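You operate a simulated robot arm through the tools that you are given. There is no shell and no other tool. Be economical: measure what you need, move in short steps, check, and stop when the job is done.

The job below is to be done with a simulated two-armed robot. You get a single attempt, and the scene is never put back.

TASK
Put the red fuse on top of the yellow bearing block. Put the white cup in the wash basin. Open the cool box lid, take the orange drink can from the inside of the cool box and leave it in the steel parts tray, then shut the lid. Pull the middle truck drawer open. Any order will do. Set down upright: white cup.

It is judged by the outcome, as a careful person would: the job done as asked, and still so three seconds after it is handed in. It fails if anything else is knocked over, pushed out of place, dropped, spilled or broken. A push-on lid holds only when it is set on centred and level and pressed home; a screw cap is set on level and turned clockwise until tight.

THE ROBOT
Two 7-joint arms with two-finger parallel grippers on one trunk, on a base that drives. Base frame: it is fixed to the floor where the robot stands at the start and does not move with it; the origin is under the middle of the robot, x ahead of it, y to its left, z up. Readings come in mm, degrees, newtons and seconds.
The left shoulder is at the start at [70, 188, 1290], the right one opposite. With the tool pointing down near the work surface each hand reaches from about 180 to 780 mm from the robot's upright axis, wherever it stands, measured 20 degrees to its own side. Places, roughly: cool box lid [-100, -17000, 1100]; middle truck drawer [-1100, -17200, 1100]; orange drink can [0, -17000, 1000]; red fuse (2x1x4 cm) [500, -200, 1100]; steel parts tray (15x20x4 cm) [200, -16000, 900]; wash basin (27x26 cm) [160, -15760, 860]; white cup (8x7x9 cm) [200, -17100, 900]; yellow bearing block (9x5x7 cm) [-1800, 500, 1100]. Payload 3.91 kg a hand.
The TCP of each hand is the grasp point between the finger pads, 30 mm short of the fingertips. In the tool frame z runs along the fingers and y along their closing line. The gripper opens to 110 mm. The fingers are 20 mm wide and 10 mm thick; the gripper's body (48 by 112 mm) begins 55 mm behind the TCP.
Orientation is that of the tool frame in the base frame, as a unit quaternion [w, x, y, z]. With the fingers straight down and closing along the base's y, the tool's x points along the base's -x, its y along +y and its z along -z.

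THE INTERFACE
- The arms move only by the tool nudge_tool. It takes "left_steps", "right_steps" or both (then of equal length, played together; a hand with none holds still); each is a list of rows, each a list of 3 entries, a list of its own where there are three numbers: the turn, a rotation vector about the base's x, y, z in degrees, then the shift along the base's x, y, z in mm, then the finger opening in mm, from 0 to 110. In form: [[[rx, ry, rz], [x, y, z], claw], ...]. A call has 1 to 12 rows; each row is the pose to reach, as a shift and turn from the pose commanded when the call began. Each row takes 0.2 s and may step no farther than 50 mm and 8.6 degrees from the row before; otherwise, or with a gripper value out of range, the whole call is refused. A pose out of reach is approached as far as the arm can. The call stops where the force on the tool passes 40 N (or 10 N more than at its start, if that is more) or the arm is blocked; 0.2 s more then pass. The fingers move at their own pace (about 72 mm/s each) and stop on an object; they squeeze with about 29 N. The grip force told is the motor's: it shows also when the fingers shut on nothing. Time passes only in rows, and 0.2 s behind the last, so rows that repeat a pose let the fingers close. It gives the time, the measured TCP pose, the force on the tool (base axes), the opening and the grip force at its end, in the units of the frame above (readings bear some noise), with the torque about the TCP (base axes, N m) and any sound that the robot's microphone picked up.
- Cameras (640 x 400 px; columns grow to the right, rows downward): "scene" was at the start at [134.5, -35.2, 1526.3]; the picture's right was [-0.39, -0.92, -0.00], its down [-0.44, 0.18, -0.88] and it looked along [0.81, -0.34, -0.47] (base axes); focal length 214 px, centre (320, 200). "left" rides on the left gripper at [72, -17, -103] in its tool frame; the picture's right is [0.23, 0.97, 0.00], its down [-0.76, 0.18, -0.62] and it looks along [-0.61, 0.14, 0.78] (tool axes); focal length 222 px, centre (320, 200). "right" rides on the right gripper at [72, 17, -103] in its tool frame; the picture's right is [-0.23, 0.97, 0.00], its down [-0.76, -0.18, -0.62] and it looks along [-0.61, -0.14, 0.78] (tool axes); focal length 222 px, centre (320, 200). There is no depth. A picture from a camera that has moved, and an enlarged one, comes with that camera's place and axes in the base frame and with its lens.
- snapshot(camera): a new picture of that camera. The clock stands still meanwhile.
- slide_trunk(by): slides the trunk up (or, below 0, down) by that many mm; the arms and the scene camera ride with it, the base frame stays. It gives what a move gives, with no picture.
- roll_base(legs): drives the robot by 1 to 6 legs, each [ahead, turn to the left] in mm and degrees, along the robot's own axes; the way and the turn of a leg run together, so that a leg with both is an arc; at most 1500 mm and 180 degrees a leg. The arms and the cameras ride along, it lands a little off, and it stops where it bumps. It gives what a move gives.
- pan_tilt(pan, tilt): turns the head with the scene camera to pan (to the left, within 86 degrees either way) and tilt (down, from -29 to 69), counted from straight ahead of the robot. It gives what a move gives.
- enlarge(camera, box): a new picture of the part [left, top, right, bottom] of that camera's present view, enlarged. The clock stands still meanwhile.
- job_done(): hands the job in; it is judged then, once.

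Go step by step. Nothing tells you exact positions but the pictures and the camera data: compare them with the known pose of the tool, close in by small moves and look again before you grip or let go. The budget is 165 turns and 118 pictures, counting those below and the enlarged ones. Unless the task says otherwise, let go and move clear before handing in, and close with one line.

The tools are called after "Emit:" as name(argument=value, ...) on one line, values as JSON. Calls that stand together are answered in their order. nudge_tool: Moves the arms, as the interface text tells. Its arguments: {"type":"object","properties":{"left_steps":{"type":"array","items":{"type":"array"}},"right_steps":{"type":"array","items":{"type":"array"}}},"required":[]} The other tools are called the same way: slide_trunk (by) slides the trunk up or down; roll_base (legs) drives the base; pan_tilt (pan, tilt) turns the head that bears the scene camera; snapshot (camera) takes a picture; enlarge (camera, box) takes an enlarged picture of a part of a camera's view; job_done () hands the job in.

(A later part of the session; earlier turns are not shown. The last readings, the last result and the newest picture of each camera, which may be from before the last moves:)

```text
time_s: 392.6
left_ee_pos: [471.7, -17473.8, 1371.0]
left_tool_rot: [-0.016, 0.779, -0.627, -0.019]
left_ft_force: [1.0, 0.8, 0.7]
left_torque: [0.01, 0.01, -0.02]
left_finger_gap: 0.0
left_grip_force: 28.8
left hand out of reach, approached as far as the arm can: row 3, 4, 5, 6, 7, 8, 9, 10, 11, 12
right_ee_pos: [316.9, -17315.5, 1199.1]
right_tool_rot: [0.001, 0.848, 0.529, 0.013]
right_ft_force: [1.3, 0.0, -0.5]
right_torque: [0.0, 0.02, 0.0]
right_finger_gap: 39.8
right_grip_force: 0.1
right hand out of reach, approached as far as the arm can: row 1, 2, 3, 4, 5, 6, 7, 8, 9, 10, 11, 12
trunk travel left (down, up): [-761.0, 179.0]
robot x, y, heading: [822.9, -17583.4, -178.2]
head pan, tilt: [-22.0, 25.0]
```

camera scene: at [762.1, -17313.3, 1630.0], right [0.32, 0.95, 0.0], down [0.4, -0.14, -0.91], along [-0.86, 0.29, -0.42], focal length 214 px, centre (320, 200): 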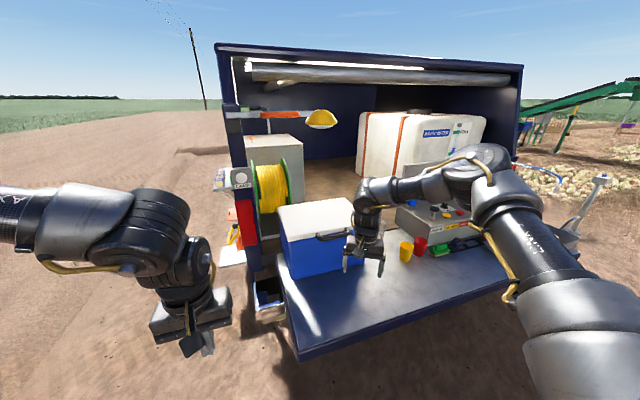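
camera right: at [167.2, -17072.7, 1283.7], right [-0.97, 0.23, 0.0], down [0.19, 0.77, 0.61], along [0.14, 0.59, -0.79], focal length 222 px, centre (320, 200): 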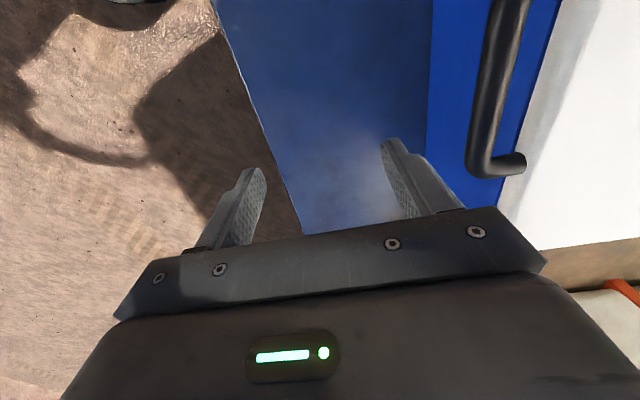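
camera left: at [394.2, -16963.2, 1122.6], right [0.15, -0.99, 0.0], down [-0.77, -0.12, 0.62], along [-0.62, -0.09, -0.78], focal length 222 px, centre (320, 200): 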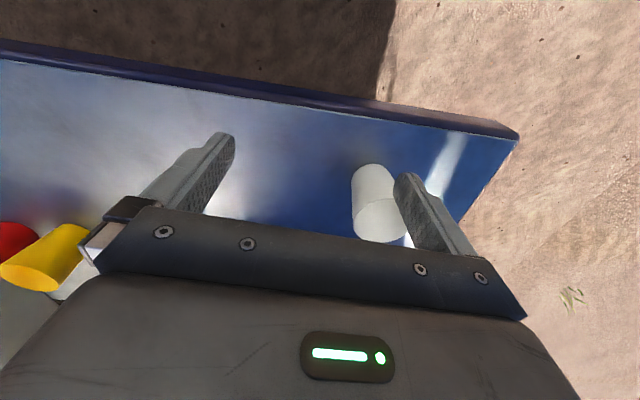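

Both hands are now in useful postures. I'll drive so the right hand comes over the handle again.

Emit:
roll_base(legs=[[0, -46.8], [397, 0], [0, 45]])

Emit:
enlarge(camera="right", box=[200, 20, 520, 240])

```text
time_s: 399.2
left_ee_pos: [195.7, -17182.7, 1368.3]
left_tool_rot: [-0.019, 0.772, -0.635, -0.014]
left_ft_force: [-0.4, 0.5, -0.2]
left_torque: [0.0, -0.01, 0.02]
left_finger_gap: 0.1
left_grip_force: 28.9
right_ee_pos: [46.1, -17019.1, 1199.3]
right_tool_rot: [0.002, 0.856, 0.517, 0.013]
right_ft_force: [-0.3, 0.2, 0.3]
right_torque: [-0.01, -0.06, 0.02]
right_finger_gap: 40.1
right_grip_force: 0.0
trunk travel left (down, up): [-761.0, 179.0]
robot x, y, heading: [544.9, -17296.4, 180.1]
head pan, tilt: [-22.0, 25.0]
```

```text
1.82 times, centred on (360, 130) of right
camera zoom: at [90.6, -16964.3, 1304.3], right [0.76, -0.65, 0.01], down [-0.53, -0.6, 0.61], along [-0.39, -0.46, -0.8], focal length 404 px, centre (247, 327)
```

zoom: 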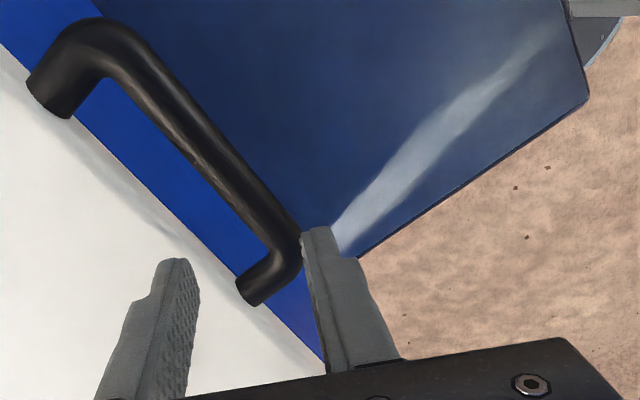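

The hand is right over the bar. I'll trim it 2 mm, open to 44 mm and lower with the trunk.

Emit:
nudge_tool(right_steps=[[[0, 0, 0], [-2, 0, 0], 44], [[0, 0, 0], [-2, 0, 0], 44]])

Emit:
slide_trunk(by=-50)

Emit:
enlarge(camera="right", box=[200, 60, 440, 240])

```text
time_s: 399.9
left_ee_pos: [194.4, -17183.6, 1370.6]
left_tool_rot: [-0.019, 0.772, -0.635, -0.016]
left_ft_force: [0.1, -0.7, 0.0]
left_torque: [-0.02, 0.05, -0.02]
left_finger_gap: 0.1
left_grip_force: 29.4
right_ee_pos: [43.8, -17018.5, 1199.2]
right_tool_rot: [0.002, 0.855, 0.518, 0.011]
right_ft_force: [0.3, 1.7, -0.1]
right_torque: [-0.02, 0.0, 0.02]
right_finger_gap: 43.9
right_grip_force: 0.0
trunk travel left (down, up): [-761.0, 179.0]
robot x, y, heading: [543.0, -17302.6, 179.8]
head pan, tilt: [-22.0, 25.0]
```

```text
time_s: 400.8
left_ee_pos: [195.1, -17183.9, 1321.3]
left_tool_rot: [-0.02, 0.773, -0.634, -0.016]
left_ft_force: [0.0, -0.7, 0.8]
left_torque: [0.03, -0.02, -0.01]
left_finger_gap: 0.2
left_grip_force: 29.1
right_ee_pos: [44.6, -17019.9, 1149.1]
right_tool_rot: [0.001, 0.855, 0.518, 0.011]
right_ft_force: [-0.2, -0.2, 0.1]
right_torque: [0.01, 0.02, 0.0]
right_finger_gap: 44.2
right_grip_force: 0.1
trunk travel left (down, up): [-711.0, 229.0]
robot x, y, heading: [544.9, -17299.0, 180.1]
head pan, tilt: [-22.0, 25.0]
```

```text
2.22 times, centred on (320, 150) of right
camera zoom: at [89.4, -16964.6, 1254.1], right [0.76, -0.65, 0.01], down [-0.52, -0.6, 0.61], along [-0.39, -0.46, -0.79], focal length 494 px, centre (320, 311)
```

zoom: 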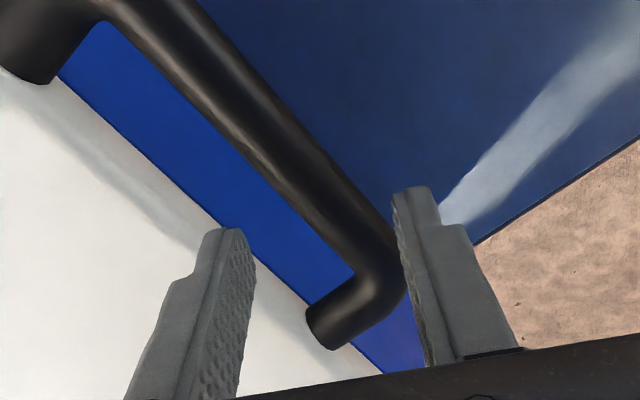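

The back finger would drop into the gap, slightly tight to the bar. I'll trim 2.5 mm more toward the lid, then lower.

Emit:
nudge_tool(right_steps=[[[0, 0, 0], [-2.5, 0, 0], 44], [[0, 0, 0], [-2.5, 0, 0], 44]])

Emit:
slide_trunk(by=-28)

Emit:
nudge_tool(right_steps=[[[0, 0, 0], [0, 0, 0], 30], [[0, 0, 0], [0, 0, 0], 18], [[0, 0, 0], [0, 0, 0], 10], [[0, 0, 0], [0, 0, 0], 10]])

```text
time_s: 401.4
left_ee_pos: [195.9, -17184.2, 1319.3]
left_tool_rot: [-0.022, 0.772, -0.635, -0.016]
left_ft_force: [-0.2, 0.0, -0.5]
left_torque: [0.01, 0.0, 0.0]
left_finger_gap: 0.0
left_grip_force: 29.4
right_ee_pos: [41.9, -17017.2, 1150.0]
right_tool_rot: [0.003, 0.856, 0.517, 0.01]
right_ft_force: [0.2, -0.2, 0.0]
right_torque: [-0.02, 0.05, 0.05]
right_finger_gap: 44.1
right_grip_force: 0.1
trunk travel left (down, up): [-711.0, 229.0]
robot x, y, heading: [543.8, -17299.9, 180.3]
head pan, tilt: [-22.0, 25.0]
```

```text
time_s: 402.1
left_ee_pos: [195.0, -17184.5, 1292.1]
left_tool_rot: [-0.021, 0.772, -0.635, -0.016]
left_ft_force: [0.7, 0.1, -0.3]
left_torque: [-0.02, -0.01, -0.02]
left_finger_gap: 0.0
left_grip_force: 29.0
right_ee_pos: [42.8, -17018.9, 1120.7]
right_tool_rot: [0.002, 0.856, 0.517, 0.01]
right_ft_force: [-0.3, -0.9, -0.3]
right_torque: [-0.01, 0.02, 0.0]
right_finger_gap: 44.1
right_grip_force: 0.0
trunk travel left (down, up): [-683.0, 257.0]
robot x, y, heading: [541.0, -17302.7, 179.9]
head pan, tilt: [-22.0, 25.0]
```

```text
time_s: 403.1
left_ee_pos: [197.1, -17184.4, 1291.7]
left_tool_rot: [-0.021, 0.772, -0.635, -0.016]
left_ft_force: [0.3, -0.7, 0.4]
left_torque: [0.01, 0.01, -0.03]
left_finger_gap: 0.0
left_grip_force: 28.8
right_ee_pos: [43.2, -17018.9, 1122.3]
right_tool_rot: [0.002, 0.855, 0.518, 0.009]
right_ft_force: [12.4, -5.1, -4.2]
right_torque: [-0.45, -0.59, 1.48]
right_finger_gap: 34.2
right_grip_force: 44.6
trunk travel left (down, up): [-683.0, 257.0]
robot x, y, heading: [542.4, -17300.5, 180.1]
head pan, tilt: [-22.0, 25.0]
```

The bar is caught between the fingers. I'll lift with the trunk in stages, rolling the base forward to follow the arc about the rear hinge.

Emit:
slide_trunk(by=40)

Emit:
slide_trunk(by=40)

Emit:
roll_base(legs=[[12, 0]])

Emit:
snapshot(camera="scene")

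```text
time_s: 403.9
left_ee_pos: [196.7, -17186.5, 1332.6]
left_tool_rot: [-0.02, 0.773, -0.634, -0.016]
left_ft_force: [-0.1, 0.6, 0.5]
left_torque: [-0.02, 0.01, -0.02]
left_finger_gap: 0.2
left_grip_force: 29.2
right_ee_pos: [43.6, -17019.6, 1163.1]
right_tool_rot: [0.001, 0.856, 0.517, 0.008]
right_ft_force: [9.6, -4.2, -0.6]
right_torque: [-0.08, -0.12, 1.18]
right_finger_gap: 34.0
right_grip_force: 44.8
trunk travel left (down, up): [-723.0, 217.0]
robot x, y, heading: [546.5, -17303.6, 180.3]
head pan, tilt: [-22.0, 25.0]
```

```text
time_s: 404.8
left_ee_pos: [191.4, -17184.8, 1370.9]
left_tool_rot: [-0.022, 0.773, -0.634, -0.015]
left_ft_force: [-0.3, 0.0, 0.5]
left_torque: [0.01, 0.0, 0.0]
left_finger_gap: 0.2
left_grip_force: 28.7
right_ee_pos: [38.2, -17020.8, 1201.2]
right_tool_rot: [0.001, 0.856, 0.517, 0.009]
right_ft_force: [-9.9, -3.7, -2.5]
right_torque: [0.12, 0.39, 1.31]
right_finger_gap: 33.5
right_grip_force: 45.0
trunk travel left (down, up): [-763.0, 177.0]
robot x, y, heading: [544.0, -17302.0, 180.0]
head pan, tilt: [-22.0, 25.0]
```

```text
time_s: 405.5
left_ee_pos: [190.4, -17184.9, 1374.1]
left_tool_rot: [-0.018, 0.771, -0.636, -0.02]
left_ft_force: [0.4, -0.2, -0.7]
left_torque: [0.02, -0.02, 0.01]
left_finger_gap: 0.1
left_grip_force: 29.2
right_ee_pos: [38.2, -17020.4, 1203.1]
right_tool_rot: [0.002, 0.855, 0.518, 0.009]
right_ft_force: [29.7, -4.4, 5.7]
right_torque: [-0.33, -0.99, 1.46]
right_finger_gap: 33.3
right_grip_force: 45.4
trunk travel left (down, up): [-763.0, 177.0]
robot x, y, heading: [532.0, -17298.0, 180.1]
head pan, tilt: [-22.0, 25.0]
```

```text
17 pictures are left
camera scene: at [405.9, -17266.1, 1496.0], right [0.38, 0.93, 0.0], down [0.39, -0.16, -0.91], along [-0.84, 0.34, -0.42], focal length 214 px, centre (320, 200)
```

scene: 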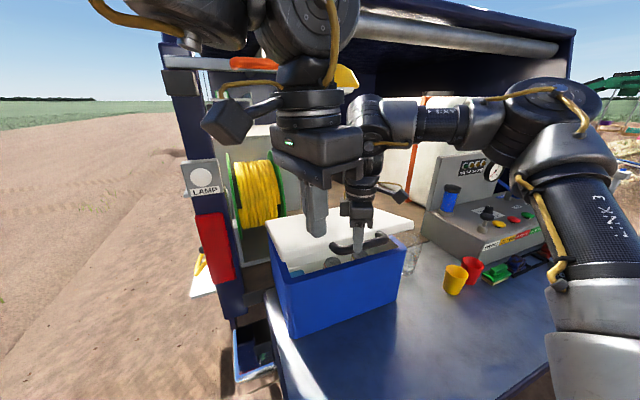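

The lid is coming up smoothly on its rear hinge. I'll continue in alternating small steps.

Emit:
slide_trunk(by=32)

Emit:
roll_base(legs=[[9, 0]])

Emit:
slide_trunk(by=28)

Emit:
roll_base(legs=[[14, 0]])

Emit:
slide_trunk(by=28)

```text
time_s: 406.3
left_ee_pos: [183.8, -17185.4, 1405.0]
left_tool_rot: [-0.022, 0.772, -0.635, -0.016]
left_ft_force: [-0.6, 0.9, 0.5]
left_torque: [0.04, -0.06, 0.01]
left_finger_gap: 0.0
left_grip_force: 29.0
right_ee_pos: [31.8, -17019.1, 1233.1]
right_tool_rot: [0.003, 0.856, 0.518, 0.01]
right_ft_force: [0.4, -2.6, 0.3]
right_torque: [0.06, 0.02, 1.38]
right_finger_gap: 32.2
right_grip_force: 45.2
trunk travel left (down, up): [-795.0, 145.0]
robot x, y, heading: [530.2, -17298.9, 180.0]
head pan, tilt: [-22.0, 25.0]
```

```text
time_s: 407.0
left_ee_pos: [181.7, -17184.9, 1406.6]
left_tool_rot: [-0.02, 0.772, -0.636, -0.019]
left_ft_force: [0.1, 0.3, -0.4]
left_torque: [-0.03, 0.0, -0.02]
left_finger_gap: 0.0
left_grip_force: 28.9
right_ee_pos: [30.9, -17019.7, 1235.4]
right_tool_rot: [0.002, 0.856, 0.518, 0.01]
right_ft_force: [27.5, -3.7, 8.0]
right_torque: [-0.47, -0.91, 1.48]
right_finger_gap: 32.0
right_grip_force: 45.3
trunk travel left (down, up): [-795.0, 145.0]
robot x, y, heading: [525.1, -17300.6, 179.8]
head pan, tilt: [-22.0, 25.0]
```

```text
time_s: 407.8
left_ee_pos: [173.5, -17184.1, 1433.2]
left_tool_rot: [-0.021, 0.772, -0.635, -0.017]
left_ft_force: [0.3, -0.5, -0.5]
left_torque: [-0.02, -0.03, -0.04]
left_finger_gap: 0.0
left_grip_force: 29.1
right_ee_pos: [23.1, -17018.6, 1259.2]
right_tool_rot: [0.004, 0.856, 0.517, 0.011]
right_ft_force: [-0.8, 0.0, -0.3]
right_torque: [-0.02, -0.02, 0.03]
right_finger_gap: 10.2
right_grip_force: 0.0
trunk travel left (down, up): [-823.0, 117.0]
robot x, y, heading: [524.5, -17297.7, 180.0]
head pan, tilt: [-22.0, 25.0]
```

```text
time_s: 408.5
left_ee_pos: [165.5, -17183.9, 1434.4]
left_tool_rot: [-0.019, 0.772, -0.635, -0.018]
left_ft_force: [0.3, 0.3, -0.1]
left_torque: [0.0, 0.05, 0.02]
left_finger_gap: 0.0
left_grip_force: 28.6
right_ee_pos: [13.4, -17018.4, 1262.4]
right_tool_rot: [0.003, 0.855, 0.518, 0.009]
right_ft_force: [0.9, 0.3, 0.0]
right_torque: [-0.05, 0.02, 0.02]
right_finger_gap: 9.8
right_grip_force: 0.0
trunk travel left (down, up): [-823.0, 117.0]
robot x, y, heading: [507.9, -17300.6, 179.9]
head pan, tilt: [-22.0, 25.0]
```

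```text
time_s: 409.2
left_ee_pos: [161.9, -17185.2, 1461.8]
left_tool_rot: [-0.021, 0.772, -0.635, -0.018]
left_ft_force: [0.5, 0.5, -0.2]
left_torque: [0.04, 0.05, -0.03]
left_finger_gap: 0.1
left_grip_force: 28.8
right_ee_pos: [11.6, -17018.7, 1289.5]
right_tool_rot: [0.003, 0.856, 0.517, 0.011]
right_ft_force: [-0.1, 0.1, -0.6]
right_torque: [-0.04, 0.02, 0.02]
right_finger_gap: 10.1
right_grip_force: 0.0
trunk travel left (down, up): [-851.0, 89.0]
robot x, y, heading: [509.6, -17304.7, 179.8]
head pan, tilt: [-22.0, 25.0]
```

The bar slipped out of the fingers at about 20° of opening. I'll look at whether the lid stayed up.

Emit:
enlarge(camera="scene", box=[220, 140, 480, 320])

```text
2.22 times, centred on (350, 230) of scene
camera zoom: at [377.0, -17264.9, 1583.3], right [0.38, 0.93, 0.0], down [0.39, -0.16, -0.91], along [-0.84, 0.34, -0.42], focal length 477 px, centre (253, 133)
```

zoom: 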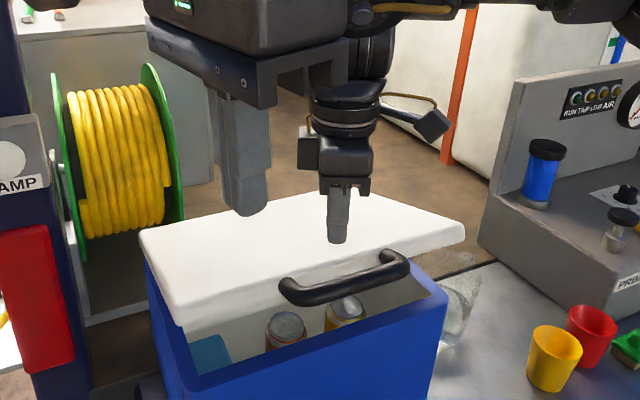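

The lid holds itself at about 22° and I can see cans inside. I'll now come down in front of the bar with closed fingers and push it backward and upward, following the arc.

Emit:
roll_base(legs=[[-65, 0]])

Emit:
nudge_tool(right_steps=[[[0, 0, 0], [0, 0, 0], 0], [[0, 0, 0], [0, 0, 0], 0]])

Emit:
slide_trunk(by=-55)

Emit:
roll_base(legs=[[42, 0]])

Emit:
slide_trunk(by=25)

Emit:
roll_base(legs=[[12, 0]])

```text
time_s: 410.2
left_ee_pos: [211.3, -17183.7, 1457.3]
left_tool_rot: [-0.026, 0.773, -0.634, -0.012]
left_ft_force: [-1.5, 0.4, 0.4]
left_torque: [0.01, -0.09, -0.04]
left_finger_gap: 0.0
left_grip_force: 28.8
right_ee_pos: [63.2, -17017.3, 1282.9]
right_tool_rot: [0.007, 0.855, 0.518, 0.016]
right_ft_force: [-0.9, -0.9, -0.5]
right_torque: [0.0, -0.06, 0.02]
right_finger_gap: 10.2
right_grip_force: 0.1
trunk travel left (down, up): [-851.0, 89.0]
robot x, y, heading: [578.0, -17301.0, 180.0]
head pan, tilt: [-22.0, 25.0]
```

```text
time_s: 410.8
left_ee_pos: [218.9, -17184.5, 1458.8]
left_tool_rot: [-0.023, 0.772, -0.635, -0.016]
left_ft_force: [-0.4, 0.5, -1.1]
left_torque: [0.0, -0.05, 0.02]
left_finger_gap: 0.5
left_grip_force: 29.0
right_ee_pos: [69.0, -17017.9, 1286.5]
right_tool_rot: [0.006, 0.856, 0.517, 0.015]
right_ft_force: [-0.1, 0.3, 0.0]
right_torque: [-0.05, -0.05, -0.01]
right_finger_gap: 0.0
right_grip_force: 28.9
trunk travel left (down, up): [-851.0, 89.0]
robot x, y, heading: [572.8, -17301.3, 179.7]
head pan, tilt: [-22.0, 25.0]
```

```text
time_s: 411.8
left_ee_pos: [228.2, -17184.1, 1406.3]
left_tool_rot: [-0.021, 0.772, -0.635, -0.018]
left_ft_force: [0.7, -0.5, 0.6]
left_torque: [0.02, 0.02, 0.0]
left_finger_gap: 0.1
left_grip_force: 29.2
right_ee_pos: [76.4, -17018.2, 1233.7]
right_tool_rot: [0.004, 0.855, 0.518, 0.011]
right_ft_force: [0.2, 0.4, 0.3]
right_torque: [0.02, 0.01, 0.0]
right_finger_gap: 0.0
right_grip_force: 29.8
trunk travel left (down, up): [-796.0, 144.0]
robot x, y, heading: [573.6, -17305.7, 180.1]
head pan, tilt: [-22.0, 25.0]
```

```text
time_s: 412.7
left_ee_pos: [196.0, -17183.9, 1407.6]
left_tool_rot: [-0.022, 0.772, -0.635, -0.019]
left_ft_force: [0.1, -0.4, -0.2]
left_torque: [0.01, 0.02, 0.02]
left_finger_gap: 0.1
left_grip_force: 28.5
right_ee_pos: [53.0, -17017.1, 1234.9]
right_tool_rot: [0.01, 0.856, 0.516, 0.024]
right_ft_force: [4.6, 4.8, 1.1]
right_torque: [0.1, -0.13, -0.01]
right_finger_gap: 0.0
right_grip_force: 29.0
trunk travel left (down, up): [-796.0, 144.0]
robot x, y, heading: [540.3, -17297.2, 179.7]
head pan, tilt: [-22.0, 25.0]
stopped in leg 1: the force on the tool passed its limit at 93 N (the readings are from after the stop); the commanded pose is now the measured one
```

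```text
time_s: 413.4
left_ee_pos: [194.2, -17183.3, 1431.2]
left_tool_rot: [-0.021, 0.772, -0.635, -0.016]
left_ft_force: [0.0, -0.1, -1.2]
left_torque: [0.04, 0.0, -0.02]
left_finger_gap: 0.0
left_grip_force: 29.1
right_ee_pos: [50.7, -17018.5, 1258.2]
right_tool_rot: [0.012, 0.855, 0.518, 0.023]
right_ft_force: [0.5, -0.4, 0.3]
right_torque: [0.02, 0.0, 0.01]
right_finger_gap: 0.0
right_grip_force: 28.4
trunk travel left (down, up): [-821.0, 119.0]
robot x, y, heading: [542.5, -17301.8, 179.7]
head pan, tilt: [-22.0, 25.0]
```

```text
time_s: 414.2
left_ee_pos: [183.6, -17183.7, 1431.8]
left_tool_rot: [-0.021, 0.771, -0.636, -0.018]
left_ft_force: [0.0, 0.0, -0.4]
left_torque: [-0.01, 0.07, 0.02]
left_finger_gap: 0.0
left_grip_force: 28.9
right_ee_pos: [40.9, -17017.7, 1259.1]
right_tool_rot: [0.011, 0.855, 0.518, 0.024]
right_ft_force: [1.0, -0.2, 0.1]
right_torque: [0.01, 0.04, 0.01]
right_finger_gap: 0.0
right_grip_force: 29.1
trunk travel left (down, up): [-821.0, 119.0]
robot x, y, heading: [528.6, -17304.3, 179.8]
head pan, tilt: [-22.0, 25.0]
```

Pushing flat is too jerky. Instead I'll pitch the fingers 45° forward so they can reach under the bar, and lift it gently with the trunk.

Emit:
roll_base(legs=[[-60, 0]])

Emit:
nudge_tool(right_steps=[[[0, 7.5, 0], [0, 0, 0], 0], [[0, 15, 0], [0, 0, 0], 0], [[0, 22.5, 0], [0, 0, 0], 0], [[0, 30, 0], [0, 0, 0], 0], [[0, 37.5, 0], [0, 0, 0], 0], [[0, 45, 0], [0, 0, 0], 0], [[0, 45, 0], [0, 0, 0], 0]])

Emit:
enlarge(camera="scene", box=[240, 150, 440, 300])

```text
time_s: 415.2
left_ee_pos: [227.1, -17184.4, 1428.0]
left_tool_rot: [-0.024, 0.772, -0.635, -0.012]
left_ft_force: [-1.7, -1.2, -0.2]
left_torque: [-0.02, -0.08, -0.03]
left_finger_gap: 0.0
left_grip_force: 28.9
right_ee_pos: [86.5, -17017.3, 1252.3]
right_tool_rot: [0.014, 0.855, 0.518, 0.029]
right_ft_force: [-1.5, -0.5, -0.8]
right_torque: [-0.05, -0.08, -0.02]
right_finger_gap: 0.0
right_grip_force: 28.7
trunk travel left (down, up): [-821.0, 119.0]
robot x, y, heading: [587.2, -17303.4, 179.6]
head pan, tilt: [-22.0, 25.0]
```

```text
time_s: 416.8
left_ee_pos: [240.3, -17184.9, 1430.2]
left_tool_rot: [-0.022, 0.772, -0.635, -0.018]
left_ft_force: [0.9, 0.0, 0.1]
left_torque: [-0.03, -0.01, 0.03]
left_finger_gap: 0.0
left_grip_force: 28.3
right_ee_pos: [96.9, -17019.4, 1257.8]
right_tool_rot: [-0.188, 0.8, 0.482, -0.304]
right_ft_force: [-0.6, -0.5, -0.1]
right_torque: [-0.03, 0.0, 0.0]
right_finger_gap: 0.2
right_grip_force: 29.2
trunk travel left (down, up): [-821.0, 119.0]
robot x, y, heading: [587.8, -17298.7, 179.6]
head pan, tilt: [-22.0, 25.0]
```

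```text
2.67 times, centred on (340, 225) of scene
camera zoom: at [454.6, -17264.9, 1553.2], right [0.38, 0.93, 0.0], down [0.39, -0.16, -0.91], along [-0.84, 0.34, -0.42], focal length 572 px, centre (267, 133)
```

zoom: 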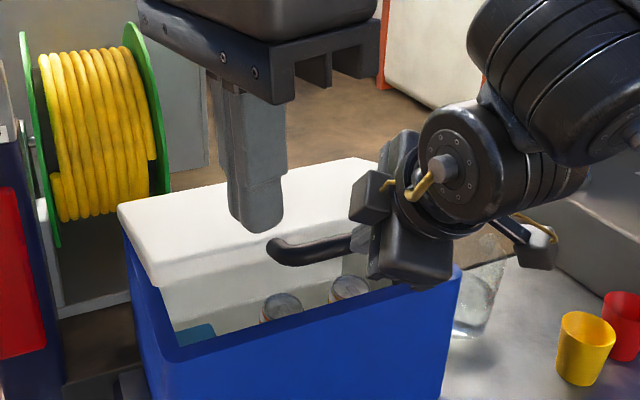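

The bar is now near [31,1205] in x,z. I'll lower the tilted fingers, slide them under it and start lifting.

Emit:
slide_trunk(by=-70)

Emit:
roll_base(legs=[[40, 0]])

Emit:
slide_trunk(by=35)

Emit:
slide_trunk(by=30)

Emit:
roll_base(legs=[[15, 0]])

```text
time_s: 417.8
left_ee_pos: [239.8, -17184.2, 1361.8]
left_tool_rot: [-0.022, 0.773, -0.634, -0.018]
left_ft_force: [-0.1, 0.6, -0.3]
left_torque: [-0.01, 0.03, -0.02]
left_finger_gap: 0.0
left_grip_force: 29.4
right_ee_pos: [97.7, -17018.6, 1188.8]
right_tool_rot: [-0.188, 0.8, 0.482, -0.304]
right_ft_force: [0.1, -0.7, -0.7]
right_torque: [-0.01, 0.0, -0.01]
right_finger_gap: 0.0
right_grip_force: 29.5
trunk travel left (down, up): [-752.0, 188.0]
robot x, y, heading: [590.2, -17300.2, 179.8]
head pan, tilt: [-22.0, 25.0]
```

```text
time_s: 418.7
left_ee_pos: [207.9, -17184.5, 1364.6]
left_tool_rot: [-0.02, 0.772, -0.635, -0.02]
left_ft_force: [0.8, -0.2, 0.2]
left_torque: [0.02, 0.07, 0.05]
left_finger_gap: 0.5
left_grip_force: 28.8
right_ee_pos: [64.3, -17018.9, 1191.1]
right_tool_rot: [-0.189, 0.798, 0.482, -0.307]
right_ft_force: [-0.5, 0.0, 0.7]
right_torque: [-0.03, 0.04, -0.01]
right_finger_gap: 0.0
right_grip_force: 28.7
trunk travel left (down, up): [-752.0, 188.0]
robot x, y, heading: [548.2, -17301.1, 179.9]
head pan, tilt: [-22.0, 25.0]
```

```text
time_s: 419.5
left_ee_pos: [197.7, -17184.0, 1396.0]
left_tool_rot: [-0.022, 0.772, -0.635, -0.016]
left_ft_force: [-0.3, -0.7, -1.2]
left_torque: [0.02, -0.03, 0.02]
left_finger_gap: 0.0
left_grip_force: 29.0
right_ee_pos: [56.4, -17018.3, 1222.1]
right_tool_rot: [-0.186, 0.8, 0.483, -0.304]
right_ft_force: [0.4, 0.1, 0.5]
right_torque: [0.04, -0.01, 0.04]
right_finger_gap: 0.0
right_grip_force: 29.3
trunk travel left (down, up): [-786.0, 153.0]
robot x, y, heading: [550.5, -17300.7, 179.9]
head pan, tilt: [-22.0, 25.0]
```

```text
time_s: 420.3
left_ee_pos: [201.3, -17183.6, 1426.8]
left_tool_rot: [-0.021, 0.772, -0.636, -0.018]
left_ft_force: [0.4, -0.1, -0.3]
left_torque: [0.01, 0.0, 0.0]
left_finger_gap: 0.3
left_grip_force: 28.2
right_ee_pos: [57.9, -17019.8, 1253.4]
right_tool_rot: [-0.188, 0.799, 0.482, -0.305]
right_ft_force: [4.0, -1.5, 2.9]
right_torque: [-0.04, -0.01, 0.08]
right_finger_gap: 0.0
right_grip_force: 29.0
trunk travel left (down, up): [-816.0, 123.0]
robot x, y, heading: [549.7, -17298.7, 179.7]
head pan, tilt: [-22.0, 25.0]
```

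```text
time_s: 421.1
left_ee_pos: [197.1, -17184.5, 1428.1]
left_tool_rot: [-0.02, 0.771, -0.636, -0.019]
left_ft_force: [-0.4, 0.3, 0.4]
left_torque: [-0.02, 0.0, 0.0]
left_finger_gap: 0.1
left_grip_force: 29.0
right_ee_pos: [57.0, -17018.5, 1255.1]
right_tool_rot: [-0.187, 0.799, 0.485, -0.302]
right_ft_force: [27.9, 0.3, 11.3]
right_torque: [-0.03, -0.07, 0.08]
right_finger_gap: 0.0
right_grip_force: 28.9
trunk travel left (down, up): [-816.0, 123.0]
robot x, y, heading: [539.2, -17297.8, 179.5]
head pan, tilt: [-22.0, 25.0]
stopped in leg 1: the force on the tool passed its limit at 45 N (the readings are from after the stop); the commanded pose is now the measured one
```

The fingertips met the bar's front instead of passing beneath it. I'll go lower and deeper before lifting.

Emit:
roll_base(legs=[[-28, 0]])

Emit:
slide_trunk(by=-85)

Emit:
roll_base(legs=[[48, 0]])

Emit:
slide_trunk(by=35)

Emit:
slide_trunk(by=25)

Emit:
slide_trunk(by=25)

```text
time_s: 421.9
left_ee_pos: [209.1, -17183.4, 1424.2]
left_tool_rot: [-0.023, 0.772, -0.635, -0.015]
left_ft_force: [-0.3, 0.5, -0.4]
left_torque: [-0.02, -0.05, 0.02]
left_finger_gap: 0.0
left_grip_force: 28.7
right_ee_pos: [71.3, -17019.3, 1250.5]
right_tool_rot: [-0.185, 0.8, 0.485, -0.3]
right_ft_force: [-1.3, 0.3, -0.5]
right_torque: [-0.02, -0.01, -0.01]
right_finger_gap: 0.1
right_grip_force: 28.6
trunk travel left (down, up): [-816.0, 123.0]
robot x, y, heading: [567.0, -17300.2, 179.3]
head pan, tilt: [-22.0, 25.0]
```

```text
time_s: 423.2
left_ee_pos: [214.2, -17183.6, 1340.8]
left_tool_rot: [-0.022, 0.772, -0.635, -0.016]
left_ft_force: [-0.1, 0.3, -0.1]
left_torque: [-0.01, -0.03, 0.02]
left_finger_gap: 0.0
left_grip_force: 29.4
right_ee_pos: [75.0, -17018.6, 1167.1]
right_tool_rot: [-0.186, 0.8, 0.485, -0.302]
right_ft_force: [0.1, -0.6, 0.2]
right_torque: [-0.01, -0.01, -0.02]
right_finger_gap: 0.0
right_grip_force: 28.9
trunk travel left (down, up): [-732.0, 208.0]
robot x, y, heading: [563.4, -17302.9, 179.5]
head pan, tilt: [-22.0, 25.0]
```

```text
time_s: 424.2
left_ee_pos: [168.1, -17183.5, 1341.2]
left_tool_rot: [-0.022, 0.772, -0.635, -0.016]
left_ft_force: [0.2, 0.4, -0.5]
left_torque: [0.02, -0.03, 0.01]
left_finger_gap: 0.0
left_grip_force: 28.9
right_ee_pos: [31.0, -17017.5, 1167.4]
right_tool_rot: [-0.187, 0.799, 0.487, -0.299]
right_ft_force: [0.1, -0.6, -0.5]
right_torque: [0.0, -0.02, -0.02]
right_finger_gap: 0.0
right_grip_force: 28.8
trunk travel left (down, up): [-732.0, 208.0]
robot x, y, heading: [516.8, -17300.9, 179.5]
head pan, tilt: [-22.0, 25.0]
stopped in leg 1: the force on the tool passed its limit at 154 N (the readings are from after the stop); the commanded pose is now the measured one
```

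```text
time_s: 425.0
left_ee_pos: [168.5, -17183.4, 1375.6]
left_tool_rot: [-0.023, 0.772, -0.635, -0.015]
left_ft_force: [0.0, 0.4, -0.4]
left_torque: [-0.01, -0.02, -0.03]
left_finger_gap: 0.0
left_grip_force: 29.5
right_ee_pos: [33.9, -17018.0, 1201.8]
right_tool_rot: [-0.187, 0.798, 0.487, -0.301]
right_ft_force: [0.1, 0.2, -0.9]
right_torque: [-0.01, 0.01, 0.0]
right_finger_gap: 0.2
right_grip_force: 29.4
trunk travel left (down, up): [-767.0, 173.0]
robot x, y, heading: [517.0, -17301.2, 179.3]
head pan, tilt: [-22.0, 25.0]
```

```text
time_s: 425.7
left_ee_pos: [168.1, -17182.3, 1400.5]
left_tool_rot: [-0.023, 0.773, -0.634, -0.015]
left_ft_force: [0.6, 0.0, -0.2]
left_torque: [-0.02, 0.01, 0.02]
left_finger_gap: 0.0
left_grip_force: 28.8
right_ee_pos: [32.5, -17019.0, 1228.3]
right_tool_rot: [-0.187, 0.798, 0.487, -0.301]
right_ft_force: [-0.8, 0.2, -0.2]
right_torque: [0.01, 0.02, 0.0]
right_finger_gap: 0.0
right_grip_force: 29.2
trunk travel left (down, up): [-792.0, 148.0]
robot x, y, heading: [519.6, -17296.0, 179.5]
head pan, tilt: [-22.0, 25.0]
```

```text
time_s: 426.4
left_ee_pos: [168.7, -17184.5, 1424.9]
left_tool_rot: [-0.023, 0.772, -0.635, -0.015]
left_ft_force: [0.2, 0.0, 0.3]
left_torque: [-0.01, -0.01, 0.0]
left_finger_gap: 0.0
left_grip_force: 28.9
right_ee_pos: [32.3, -17018.7, 1252.1]
right_tool_rot: [-0.187, 0.798, 0.487, -0.301]
right_ft_force: [0.0, 0.0, 0.1]
right_torque: [-0.02, 0.0, 0.02]
right_finger_gap: 0.0
right_grip_force: 29.3
trunk travel left (down, up): [-817.0, 123.0]
robot x, y, heading: [515.4, -17304.5, 179.7]
head pan, tilt: [-22.0, 25.0]
```

A force spike came during that roll, then nothing. I need to see what the lid did.

Emit:
snapshot(camera="scene")

```text
14 pictures are left
camera scene: at [384.1, -17263.7, 1548.1], right [0.38, 0.92, 0.0], down [0.39, -0.16, -0.91], along [-0.84, 0.35, -0.42], focal length 214 px, centre (320, 200)
```

scene: 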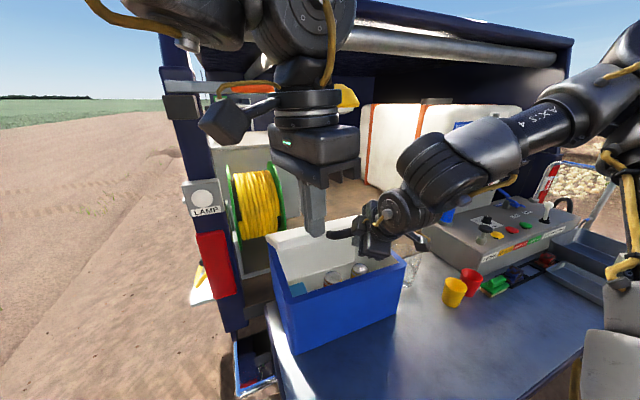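

The lid is open a little more and the fingers now appear to be under the bar. I'll lift further with the trunk.

Emit:
slide_trunk(by=30)

Emit:
slide_trunk(by=30)

Emit:
roll_base(legs=[[20, 0]])

Emit:
slide_trunk(by=30)

Emit:
roll_base(legs=[[25, 0]])

Emit:
slide_trunk(by=30)

```text
time_s: 427.1
left_ee_pos: [168.0, -17182.6, 1454.2]
left_tool_rot: [-0.022, 0.772, -0.635, -0.015]
left_ft_force: [-0.6, 0.3, -0.2]
left_torque: [0.02, 0.04, -0.05]
left_finger_gap: 0.0
left_grip_force: 28.9
right_ee_pos: [32.5, -17018.2, 1282.4]
right_tool_rot: [-0.186, 0.798, 0.486, -0.302]
right_ft_force: [0.2, -0.2, 0.7]
right_torque: [0.0, -0.02, -0.01]
right_finger_gap: 0.0
right_grip_force: 28.9
trunk travel left (down, up): [-847.0, 93.0]
robot x, y, heading: [519.2, -17300.3, 179.4]
head pan, tilt: [-22.0, 25.0]
```

```text
time_s: 427.9
left_ee_pos: [168.3, -17182.6, 1484.9]
left_tool_rot: [-0.022, 0.772, -0.635, -0.015]
left_ft_force: [-0.8, -0.2, 0.6]
left_torque: [-0.02, 0.0, 0.02]
left_finger_gap: 0.1
left_grip_force: 28.8
right_ee_pos: [33.1, -17018.7, 1312.4]
right_tool_rot: [-0.187, 0.799, 0.486, -0.302]
right_ft_force: [-0.2, -0.6, 0.1]
right_torque: [0.0, 0.01, 0.0]
right_finger_gap: 0.2
right_grip_force: 29.0
trunk travel left (down, up): [-877.0, 63.0]
robot x, y, heading: [516.5, -17300.1, 179.8]
head pan, tilt: [-22.0, 25.0]
```

```text
time_s: 428.8
left_ee_pos: [155.9, -17182.4, 1487.2]
left_tool_rot: [-0.021, 0.771, -0.636, -0.017]
left_ft_force: [-1.5, -0.3, 0.1]
left_torque: [0.02, 0.02, -0.03]
left_finger_gap: 0.3
left_grip_force: 29.1
right_ee_pos: [23.9, -17017.8, 1314.8]
right_tool_rot: [-0.187, 0.798, 0.488, -0.3]
right_ft_force: [11.6, 2.2, 6.4]
right_torque: [0.05, -0.06, 0.04]
right_finger_gap: 0.0
right_grip_force: 28.9
trunk travel left (down, up): [-877.0, 63.0]
robot x, y, heading: [497.8, -17303.1, 179.5]
head pan, tilt: [-22.0, 25.0]
stopped in leg 1: the force on the tool passed its limit at 140 N (the readings are from after the stop); the commanded pose is now the measured one
```

```text
time_s: 429.5
left_ee_pos: [154.2, -17182.9, 1515.5]
left_tool_rot: [-0.022, 0.772, -0.636, -0.016]
left_ft_force: [0.4, 0.1, 0.2]
left_torque: [0.0, -0.02, -0.02]
left_finger_gap: 0.0
left_grip_force: 28.7
right_ee_pos: [20.5, -17017.8, 1343.5]
right_tool_rot: [-0.187, 0.798, 0.488, -0.299]
right_ft_force: [0.2, -0.4, -0.8]
right_torque: [-0.01, -0.01, -0.06]
right_finger_gap: 0.0
right_grip_force: 28.7
trunk travel left (down, up): [-907.0, 33.0]
robot x, y, heading: [503.3, -17296.4, 179.1]
head pan, tilt: [-22.0, 25.0]
```

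```text
time_s: 430.4
left_ee_pos: [134.0, -17181.7, 1517.1]
left_tool_rot: [-0.02, 0.771, -0.636, -0.018]
left_ft_force: [1.0, 0.8, 0.2]
left_torque: [0.0, 0.07, 0.02]
left_finger_gap: 0.1
left_grip_force: 29.3
right_ee_pos: [0.7, -17017.7, 1346.1]
right_tool_rot: [-0.188, 0.797, 0.488, -0.302]
right_ft_force: [1.1, -0.5, 1.8]
right_torque: [-0.04, 0.01, -0.01]
right_finger_gap: 0.2
right_grip_force: 29.2
trunk travel left (down, up): [-907.0, 33.0]
robot x, y, heading: [475.8, -17302.1, 179.5]
head pan, tilt: [-22.0, 25.0]
```

```text
time_s: 431.1
left_ee_pos: [130.8, -17182.3, 1546.9]
left_tool_rot: [-0.021, 0.771, -0.636, -0.016]
left_ft_force: [-0.6, -0.1, -0.1]
left_torque: [-0.01, -0.04, -0.04]
left_finger_gap: 0.0
left_grip_force: 29.3
right_ee_pos: [-3.1, -17018.1, 1373.6]
right_tool_rot: [-0.186, 0.798, 0.489, -0.299]
right_ft_force: [0.3, -0.3, -0.2]
right_torque: [0.02, 0.03, -0.02]
right_finger_gap: 0.0
right_grip_force: 29.1
trunk travel left (down, up): [-937.0, 3.0]
robot x, y, heading: [477.9, -17299.0, 179.3]
head pan, tilt: [-22.0, 25.0]
```

Emit:
snapshot(camera="scene")

```text
13 pictures are left
camera scene: at [346.4, -17263.4, 1668.5], right [0.38, 0.92, 0.0], down [0.39, -0.16, -0.91], along [-0.84, 0.35, -0.42], focal length 214 px, centre (320, 200)
```

scene: 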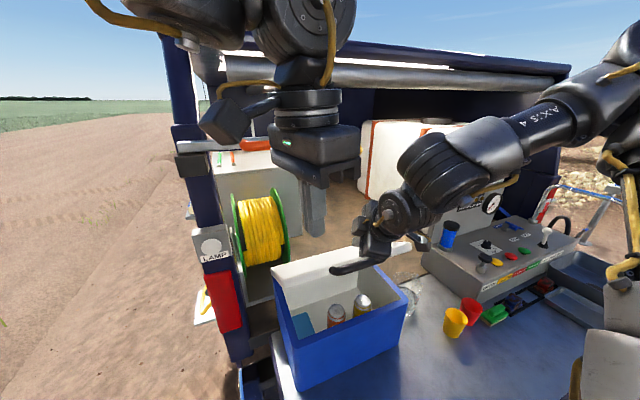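

The lid is at about 30°. I'll go deeper under the lip this time, so the trunk lift actually carries it up.

Emit:
roll_base(legs=[[-62, 0]])

Emit:
slide_trunk(by=-155)

Emit:
roll_base(legs=[[65, 0]])

Emit:
slide_trunk(by=45)

Emit:
slide_trunk(by=35)

```text
time_s: 432.1
left_ee_pos: [170.8, -17181.8, 1541.8]
left_tool_rot: [-0.026, 0.772, -0.635, -0.01]
left_ft_force: [-1.4, 0.6, -0.4]
left_torque: [-0.02, -0.08, -0.01]
left_finger_gap: 0.0
left_grip_force: 29.1
right_ee_pos: [39.8, -17018.1, 1367.0]
right_tool_rot: [-0.183, 0.801, 0.489, -0.293]
right_ft_force: [-1.1, 0.1, -0.3]
right_torque: [0.01, -0.05, 0.0]
right_finger_gap: 0.1
right_grip_force: 28.6
trunk travel left (down, up): [-937.0, 3.0]
robot x, y, heading: [536.7, -17301.9, 179.7]
head pan, tilt: [-22.0, 25.0]
```

```text
time_s: 433.9
left_ee_pos: [186.7, -17182.3, 1390.1]
left_tool_rot: [-0.024, 0.772, -0.635, -0.015]
left_ft_force: [-0.3, -0.3, -0.1]
left_torque: [0.0, 0.0, 0.03]
left_finger_gap: 0.0
left_grip_force: 29.2
right_ee_pos: [54.2, -17018.8, 1217.5]
right_tool_rot: [-0.187, 0.798, 0.488, -0.299]
right_ft_force: [-0.6, -0.4, 1.1]
right_torque: [0.03, 0.01, -0.02]
right_finger_gap: 0.0
right_grip_force: 29.4
trunk travel left (down, up): [-782.0, 158.0]
robot x, y, heading: [541.1, -17299.9, 179.5]
head pan, tilt: [-22.0, 25.0]
```

```text
time_s: 434.9
left_ee_pos: [133.3, -17181.7, 1389.5]
left_tool_rot: [-0.023, 0.772, -0.635, -0.015]
left_ft_force: [0.1, 0.2, 0.4]
left_torque: [0.03, 0.03, -0.03]
left_finger_gap: 0.1
left_grip_force: 28.9
right_ee_pos: [1.7, -17017.9, 1220.7]
right_tool_rot: [-0.19, 0.796, 0.487, -0.303]
right_ft_force: [0.5, 0.7, 0.7]
right_torque: [-0.11, 0.12, 0.02]
right_finger_gap: 0.0
right_grip_force: 29.4
trunk travel left (down, up): [-782.0, 158.0]
robot x, y, heading: [482.1, -17301.4, 179.3]
head pan, tilt: [-22.0, 25.0]
stopped in leg 1: the force on the tool passed its limit at 178 N (the readings are from after the stop); the commanded pose is now the measured one
```

```text
time_s: 435.8
left_ee_pos: [131.2, -17181.5, 1434.4]
left_tool_rot: [-0.023, 0.771, -0.636, -0.014]
left_ft_force: [0.5, -0.6, -0.1]
left_torque: [0.03, 0.0, 0.01]
left_finger_gap: 0.0
left_grip_force: 29.0
right_ee_pos: [-0.3, -17018.5, 1267.9]
right_tool_rot: [-0.189, 0.796, 0.488, -0.304]
right_ft_force: [-0.8, 0.0, 0.1]
right_torque: [0.0, -0.01, -0.01]
right_finger_gap: 0.1
right_grip_force: 28.9
trunk travel left (down, up): [-827.0, 113.0]
robot x, y, heading: [483.8, -17297.1, 179.2]
head pan, tilt: [-22.0, 25.0]
```

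```text
time_s: 436.6
left_ee_pos: [131.2, -17180.6, 1469.2]
left_tool_rot: [-0.024, 0.772, -0.636, -0.014]
left_ft_force: [-0.8, -0.2, -0.1]
left_torque: [-0.01, 0.04, 0.0]
left_finger_gap: 0.0
left_grip_force: 29.1
right_ee_pos: [1.0, -17017.2, 1302.4]
right_tool_rot: [-0.19, 0.796, 0.488, -0.303]
right_ft_force: [0.5, -0.2, 1.1]
right_torque: [-0.01, 0.02, 0.02]
right_finger_gap: 0.0
right_grip_force: 28.9
trunk travel left (down, up): [-862.0, 78.0]
robot x, y, heading: [485.0, -17299.1, 179.5]
head pan, tilt: [-22.0, 25.0]
```

Each contact nudges the lid further. I'll keep following: up, then forward.

Emit:
roll_base(legs=[[40, 0]])

Emit:
slide_trunk(by=60)

Emit:
snapshot(camera="scene")

```text
time_s: 437.4
left_ee_pos: [124.2, -17180.9, 1472.4]
left_tool_rot: [-0.021, 0.772, -0.635, -0.015]
left_ft_force: [1.1, 0.2, -0.7]
left_torque: [0.01, 0.05, -0.05]
left_finger_gap: 0.0
left_grip_force: 28.8
right_ee_pos: [-6.5, -17016.7, 1307.5]
right_tool_rot: [-0.194, 0.793, 0.489, -0.308]
right_ft_force: [2.8, -0.1, 1.8]
right_torque: [-0.04, 0.09, -0.05]
right_finger_gap: 0.0
right_grip_force: 28.7
trunk travel left (down, up): [-862.0, 78.0]
robot x, y, heading: [468.4, -17299.6, 179.3]
head pan, tilt: [-22.0, 25.0]
stopped in leg 1: the force on the tool passed its limit at 56 N (the readings are from after the stop); the commanded pose is now the measured one
```

```text
time_s: 438.4
left_ee_pos: [114.9, -17181.8, 1529.8]
left_tool_rot: [-0.023, 0.772, -0.635, -0.014]
left_ft_force: [0.7, 0.2, 0.1]
left_torque: [0.0, 0.03, 0.0]
left_finger_gap: 0.0
left_grip_force: 29.2
right_ee_pos: [-14.5, -17017.5, 1366.2]
right_tool_rot: [-0.191, 0.794, 0.489, -0.306]
right_ft_force: [-0.2, -1.1, 0.9]
right_torque: [0.01, 0.01, 0.0]
right_finger_gap: 0.0
right_grip_force: 29.3
trunk travel left (down, up): [-922.0, 18.0]
robot x, y, heading: [465.2, -17298.2, 178.9]
head pan, tilt: [-22.0, 25.0]
```

```text
12 pictures are left
camera scene: at [332.4, -17262.7, 1653.4], right [0.39, 0.92, 0.0], down [0.39, -0.16, -0.91], along [-0.84, 0.35, -0.42], focal length 214 px, centre (320, 200)
```

scene: 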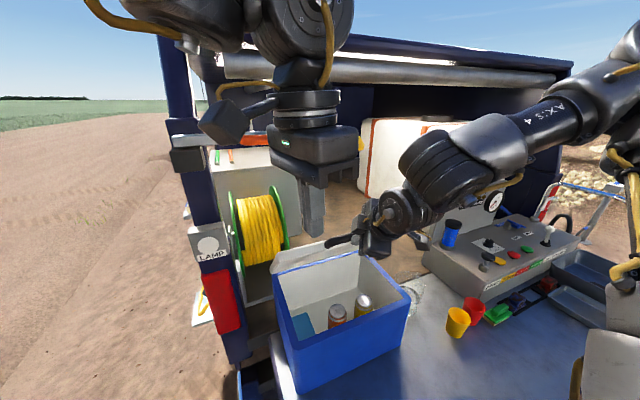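

The lid is now about 47° open. Pushing straight back is effective from here.

Emit:
roll_base(legs=[[45, 0]])

Emit:
slide_trunk(by=15)

Emit:
nudge_tool(right_steps=[[[0, 0, 0], [-12, 0, 8], 0], [[0, 0, 0], [-24, 0, 16], 0], [[0, 0, 0], [-36, 0, 22], 0], [[0, 0, 0], [-50, 0, 28], 0], [[0, 0, 0], [-64, 0, 32], 0], [[0, 0, 0], [-78, 0, 36], 0], [[0, 0, 0], [-92, 0, 40], 0], [[0, 0, 0], [-106, 0, 42], 0]])

```text
time_s: 439.2
left_ee_pos: [107.2, -17179.4, 1533.9]
left_tool_rot: [-0.021, 0.771, -0.636, -0.016]
left_ft_force: [0.1, 0.7, -0.2]
left_torque: [-0.06, -0.01, -0.01]
left_finger_gap: 0.1
left_grip_force: 29.3
right_ee_pos: [-23.9, -17018.2, 1373.1]
right_tool_rot: [-0.196, 0.791, 0.488, -0.313]
right_ft_force: [28.2, 6.9, 30.9]
right_torque: [-0.03, 0.46, -0.07]
right_finger_gap: 0.1
right_grip_force: 28.8
trunk travel left (down, up): [-922.0, 18.0]
robot x, y, heading: [449.7, -17298.8, 178.8]
head pan, tilt: [-22.0, 25.0]
stopped in leg 1: the force on the tool passed its limit at 54 N (the readings are from after the stop); the commanded pose is now the measured one
```

```text
time_s: 439.9
left_ee_pos: [97.4, -17181.1, 1545.2]
left_tool_rot: [-0.022, 0.772, -0.635, -0.014]
left_ft_force: [-0.2, 0.2, 0.0]
left_torque: [-0.01, 0.0, -0.02]
left_finger_gap: 0.0
left_grip_force: 29.2
right_ee_pos: [-33.0, -17018.3, 1381.9]
right_tool_rot: [-0.192, 0.793, 0.489, -0.309]
right_ft_force: [6.2, 1.2, 4.8]
right_torque: [-0.01, 0.12, -0.02]
right_finger_gap: 0.0
right_grip_force: 29.7
trunk travel left (down, up): [-937.0, 3.0]
robot x, y, heading: [445.8, -17298.3, 178.9]
head pan, tilt: [-22.0, 25.0]
```

```text
time_s: 441.1
left_ee_pos: [102.1, -17180.9, 1547.0]
left_tool_rot: [-0.022, 0.771, -0.636, -0.015]
left_ft_force: [-1.3, -0.2, 0.0]
left_torque: [-0.01, -0.07, 0.03]
left_finger_gap: 0.1
left_grip_force: 28.7
right_ee_pos: [-91.7, -17018.7, 1424.3]
right_tool_rot: [-0.198, 0.79, 0.486, -0.318]
right_ft_force: [21.3, 5.0, 37.3]
right_torque: [-0.06, 0.8, -0.03]
right_finger_gap: 0.0
right_grip_force: 29.3
trunk travel left (down, up): [-937.0, 3.0]
robot x, y, heading: [448.3, -17298.9, 178.6]
head pan, tilt: [-22.0, 25.0]
stopped in row 6 (right hand): the force on the tool passed its limit at 41 N (the readings are from after the stop); the commanded pose is now the measured one
```

The fingertip is pressing the bar end-on. I'll withdraw, go below the lid's underside, and sweep it up along the arc.

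Emit:
nudge_tool(right_steps=[[[0, 0, 0], [40, 0, 5], 0], [[0, 0, 0], [80, 0, 0], 0], [[0, 0, 0], [80, 0, -45], 0], [[0, 0, 0], [80, 0, -90], 0], [[0, 0, 0], [70, 0, -106], 0], [[0, 0, 0], [36, 0, -106], 0], [[0, 0, 0], [0, 0, -80], 0], [[0, 0, 0], [-35, 0, -52], 0], [[0, 0, 0], [-64, 0, -26], 0], [[0, 0, 0], [-98, 0, -4], 0], [[0, 0, 0], [-125, 0, 8], 0], [[0, 0, 0], [-140, 0, 16], 0]])

Emit:
snapshot(camera="scene")

```text
time_s: 443.3
left_ee_pos: [101.1, -17178.9, 1546.3]
left_tool_rot: [-0.022, 0.772, -0.635, -0.014]
left_ft_force: [1.1, 0.1, 0.3]
left_torque: [0.02, 0.03, -0.02]
left_finger_gap: 0.0
left_grip_force: 29.4
right_ee_pos: [-176.5, -17017.1, 1403.2]
right_tool_rot: [-0.192, 0.793, 0.492, -0.304]
right_ft_force: [0.9, 0.9, 0.4]
right_torque: [0.01, 0.01, -0.02]
right_finger_gap: 0.0
right_grip_force: 29.1
right hand out of reach, approached as far as the arm can: row 4, 5
trunk travel left (down, up): [-937.0, 3.0]
robot x, y, heading: [444.9, -17298.4, 178.8]
head pan, tilt: [-22.0, 25.0]
stopped in row 10 (right hand): the force on the tool passed its limit at 94 N (the readings are from after the stop); the commanded pose is now the measured one
```

```text
11 pictures are left
camera scene: at [318.4, -17260.2, 1668.8], right [0.39, 0.92, 0.0], down [0.38, -0.17, -0.91], along [-0.83, 0.36, -0.42], focal length 214 px, centre (320, 200)
```

scene: 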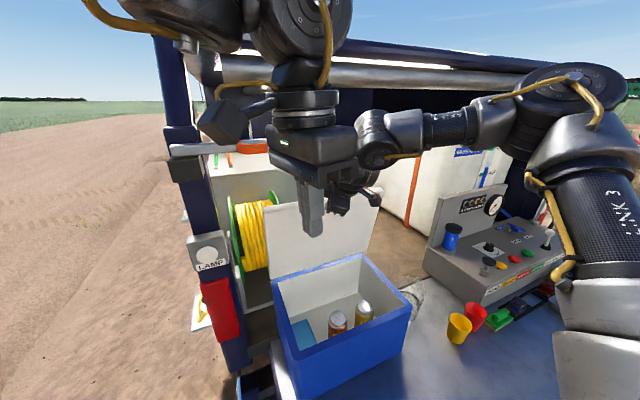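

The lid is now upright and stays open. I'll take one close look into the box at the cans.

Emit:
enlarge(camera="scene", box=[260, 180, 420, 380])

```text
2.00 times, centred on (340, 280) of scene
camera zoom: at [318.4, -17260.2, 1668.8], right [0.39, 0.92, 0.0], down [0.38, -0.17, -0.91], along [-0.83, 0.36, -0.42], focal length 429 px, centre (280, 40)
```

zoom: 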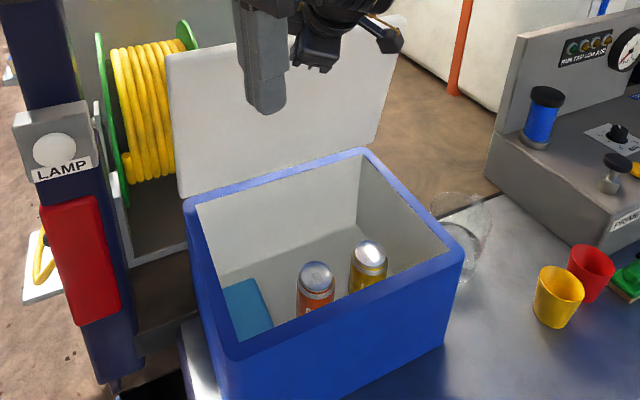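

The orange can is the left one, its top centre at about [-101,-17015,1012]; the yellow one is 100 mm to its right. I'll bring the hand upright and move it above the orange can.

Emit:
nudge_tool(right_steps=[[[0, -7.5, 0], [20, 0, 0], 0], [[0, -15, 0], [45, 0, -15], 20], [[0, -22.5, 0], [70, 1, -45], 40], [[0, -30, 0], [75, 2, -85], 60], [[0, -37.5, 0], [75, 2, -125], 80], [[0, -42, 0], [75, 2, -165], 84], [[0, -42, 0], [75, 2, -205], 84], [[0, -42, 0], [75, 2, -240], 84], [[0, -42, 0], [75, 2, -240], 84]])

```text
time_s: 445.3
left_ee_pos: [93.6, -17180.8, 1544.2]
left_tool_rot: [-0.024, 0.771, -0.636, -0.012]
left_ft_force: [0.4, 0.6, -0.3]
left_torque: [-0.05, -0.03, 0.0]
left_finger_gap: 0.0
left_grip_force: 29.3
right_ee_pos: [-83.4, -16990.6, 1175.5]
right_tool_rot: [-0.002, 0.849, 0.529, 0.001]
right_ft_force: [-0.2, -0.1, 0.9]
right_torque: [0.01, -0.01, -0.03]
right_finger_gap: 84.0
right_grip_force: 0.1
right hand out of reach, approached as far as the arm can: row 6, 7, 8, 9
trunk travel left (down, up): [-937.0, 3.0]
robot x, y, heading: [446.7, -17297.8, 178.6]
head pan, tilt: [-22.0, 25.0]
```

Emit:
roll_base(legs=[[0, 2.6], [4, 0]])

Emit:
slide_trunk(by=-85)

Emit:
snapshot(camera="right")

```text
time_s: 446.4
left_ee_pos: [86.8, -17197.6, 1544.1]
left_tool_rot: [-0.023, 0.785, -0.618, -0.013]
left_ft_force: [0.8, -0.4, 0.1]
left_torque: [0.02, -0.01, 0.01]
left_finger_gap: 0.0
left_grip_force: 29.3
right_ee_pos: [-101.5, -17015.4, 1176.1]
right_tool_rot: [-0.002, 0.836, 0.549, 0.002]
right_ft_force: [0.8, -0.1, 0.2]
right_torque: [0.03, 0.01, 0.01]
right_finger_gap: 84.2
right_grip_force: 0.1
trunk travel left (down, up): [-937.0, 3.0]
robot x, y, heading: [446.0, -17299.1, -178.7]
head pan, tilt: [-22.0, 25.0]
```

```text
time_s: 447.6
left_ee_pos: [84.6, -17196.3, 1459.8]
left_tool_rot: [-0.023, 0.786, -0.618, -0.013]
left_ft_force: [0.6, -0.9, -0.1]
left_torque: [-0.03, 0.01, 0.04]
left_finger_gap: 0.2
left_grip_force: 28.9
right_ee_pos: [-101.3, -17015.0, 1090.3]
right_tool_rot: [-0.002, 0.836, 0.549, 0.001]
right_ft_force: [-0.9, 0.5, 0.2]
right_torque: [0.01, -0.01, 0.01]
right_finger_gap: 83.9
right_grip_force: 0.1
trunk travel left (down, up): [-852.0, 88.0]
robot x, y, heading: [443.3, -17301.5, -178.7]
head pan, tilt: [-22.0, 25.0]
```

```text
9 pictures are left
camera right: at [-58.6, -16956.4, 1194.1], right [0.8, -0.6, 0.0], down [-0.47, -0.63, 0.62], along [-0.37, -0.5, -0.78], focal length 222 px, centre (320, 200)
```

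right: 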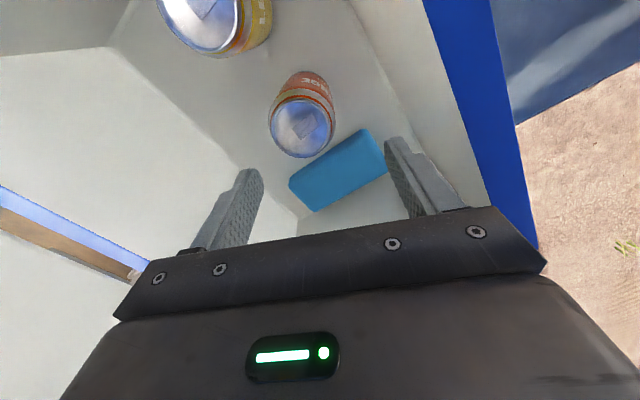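

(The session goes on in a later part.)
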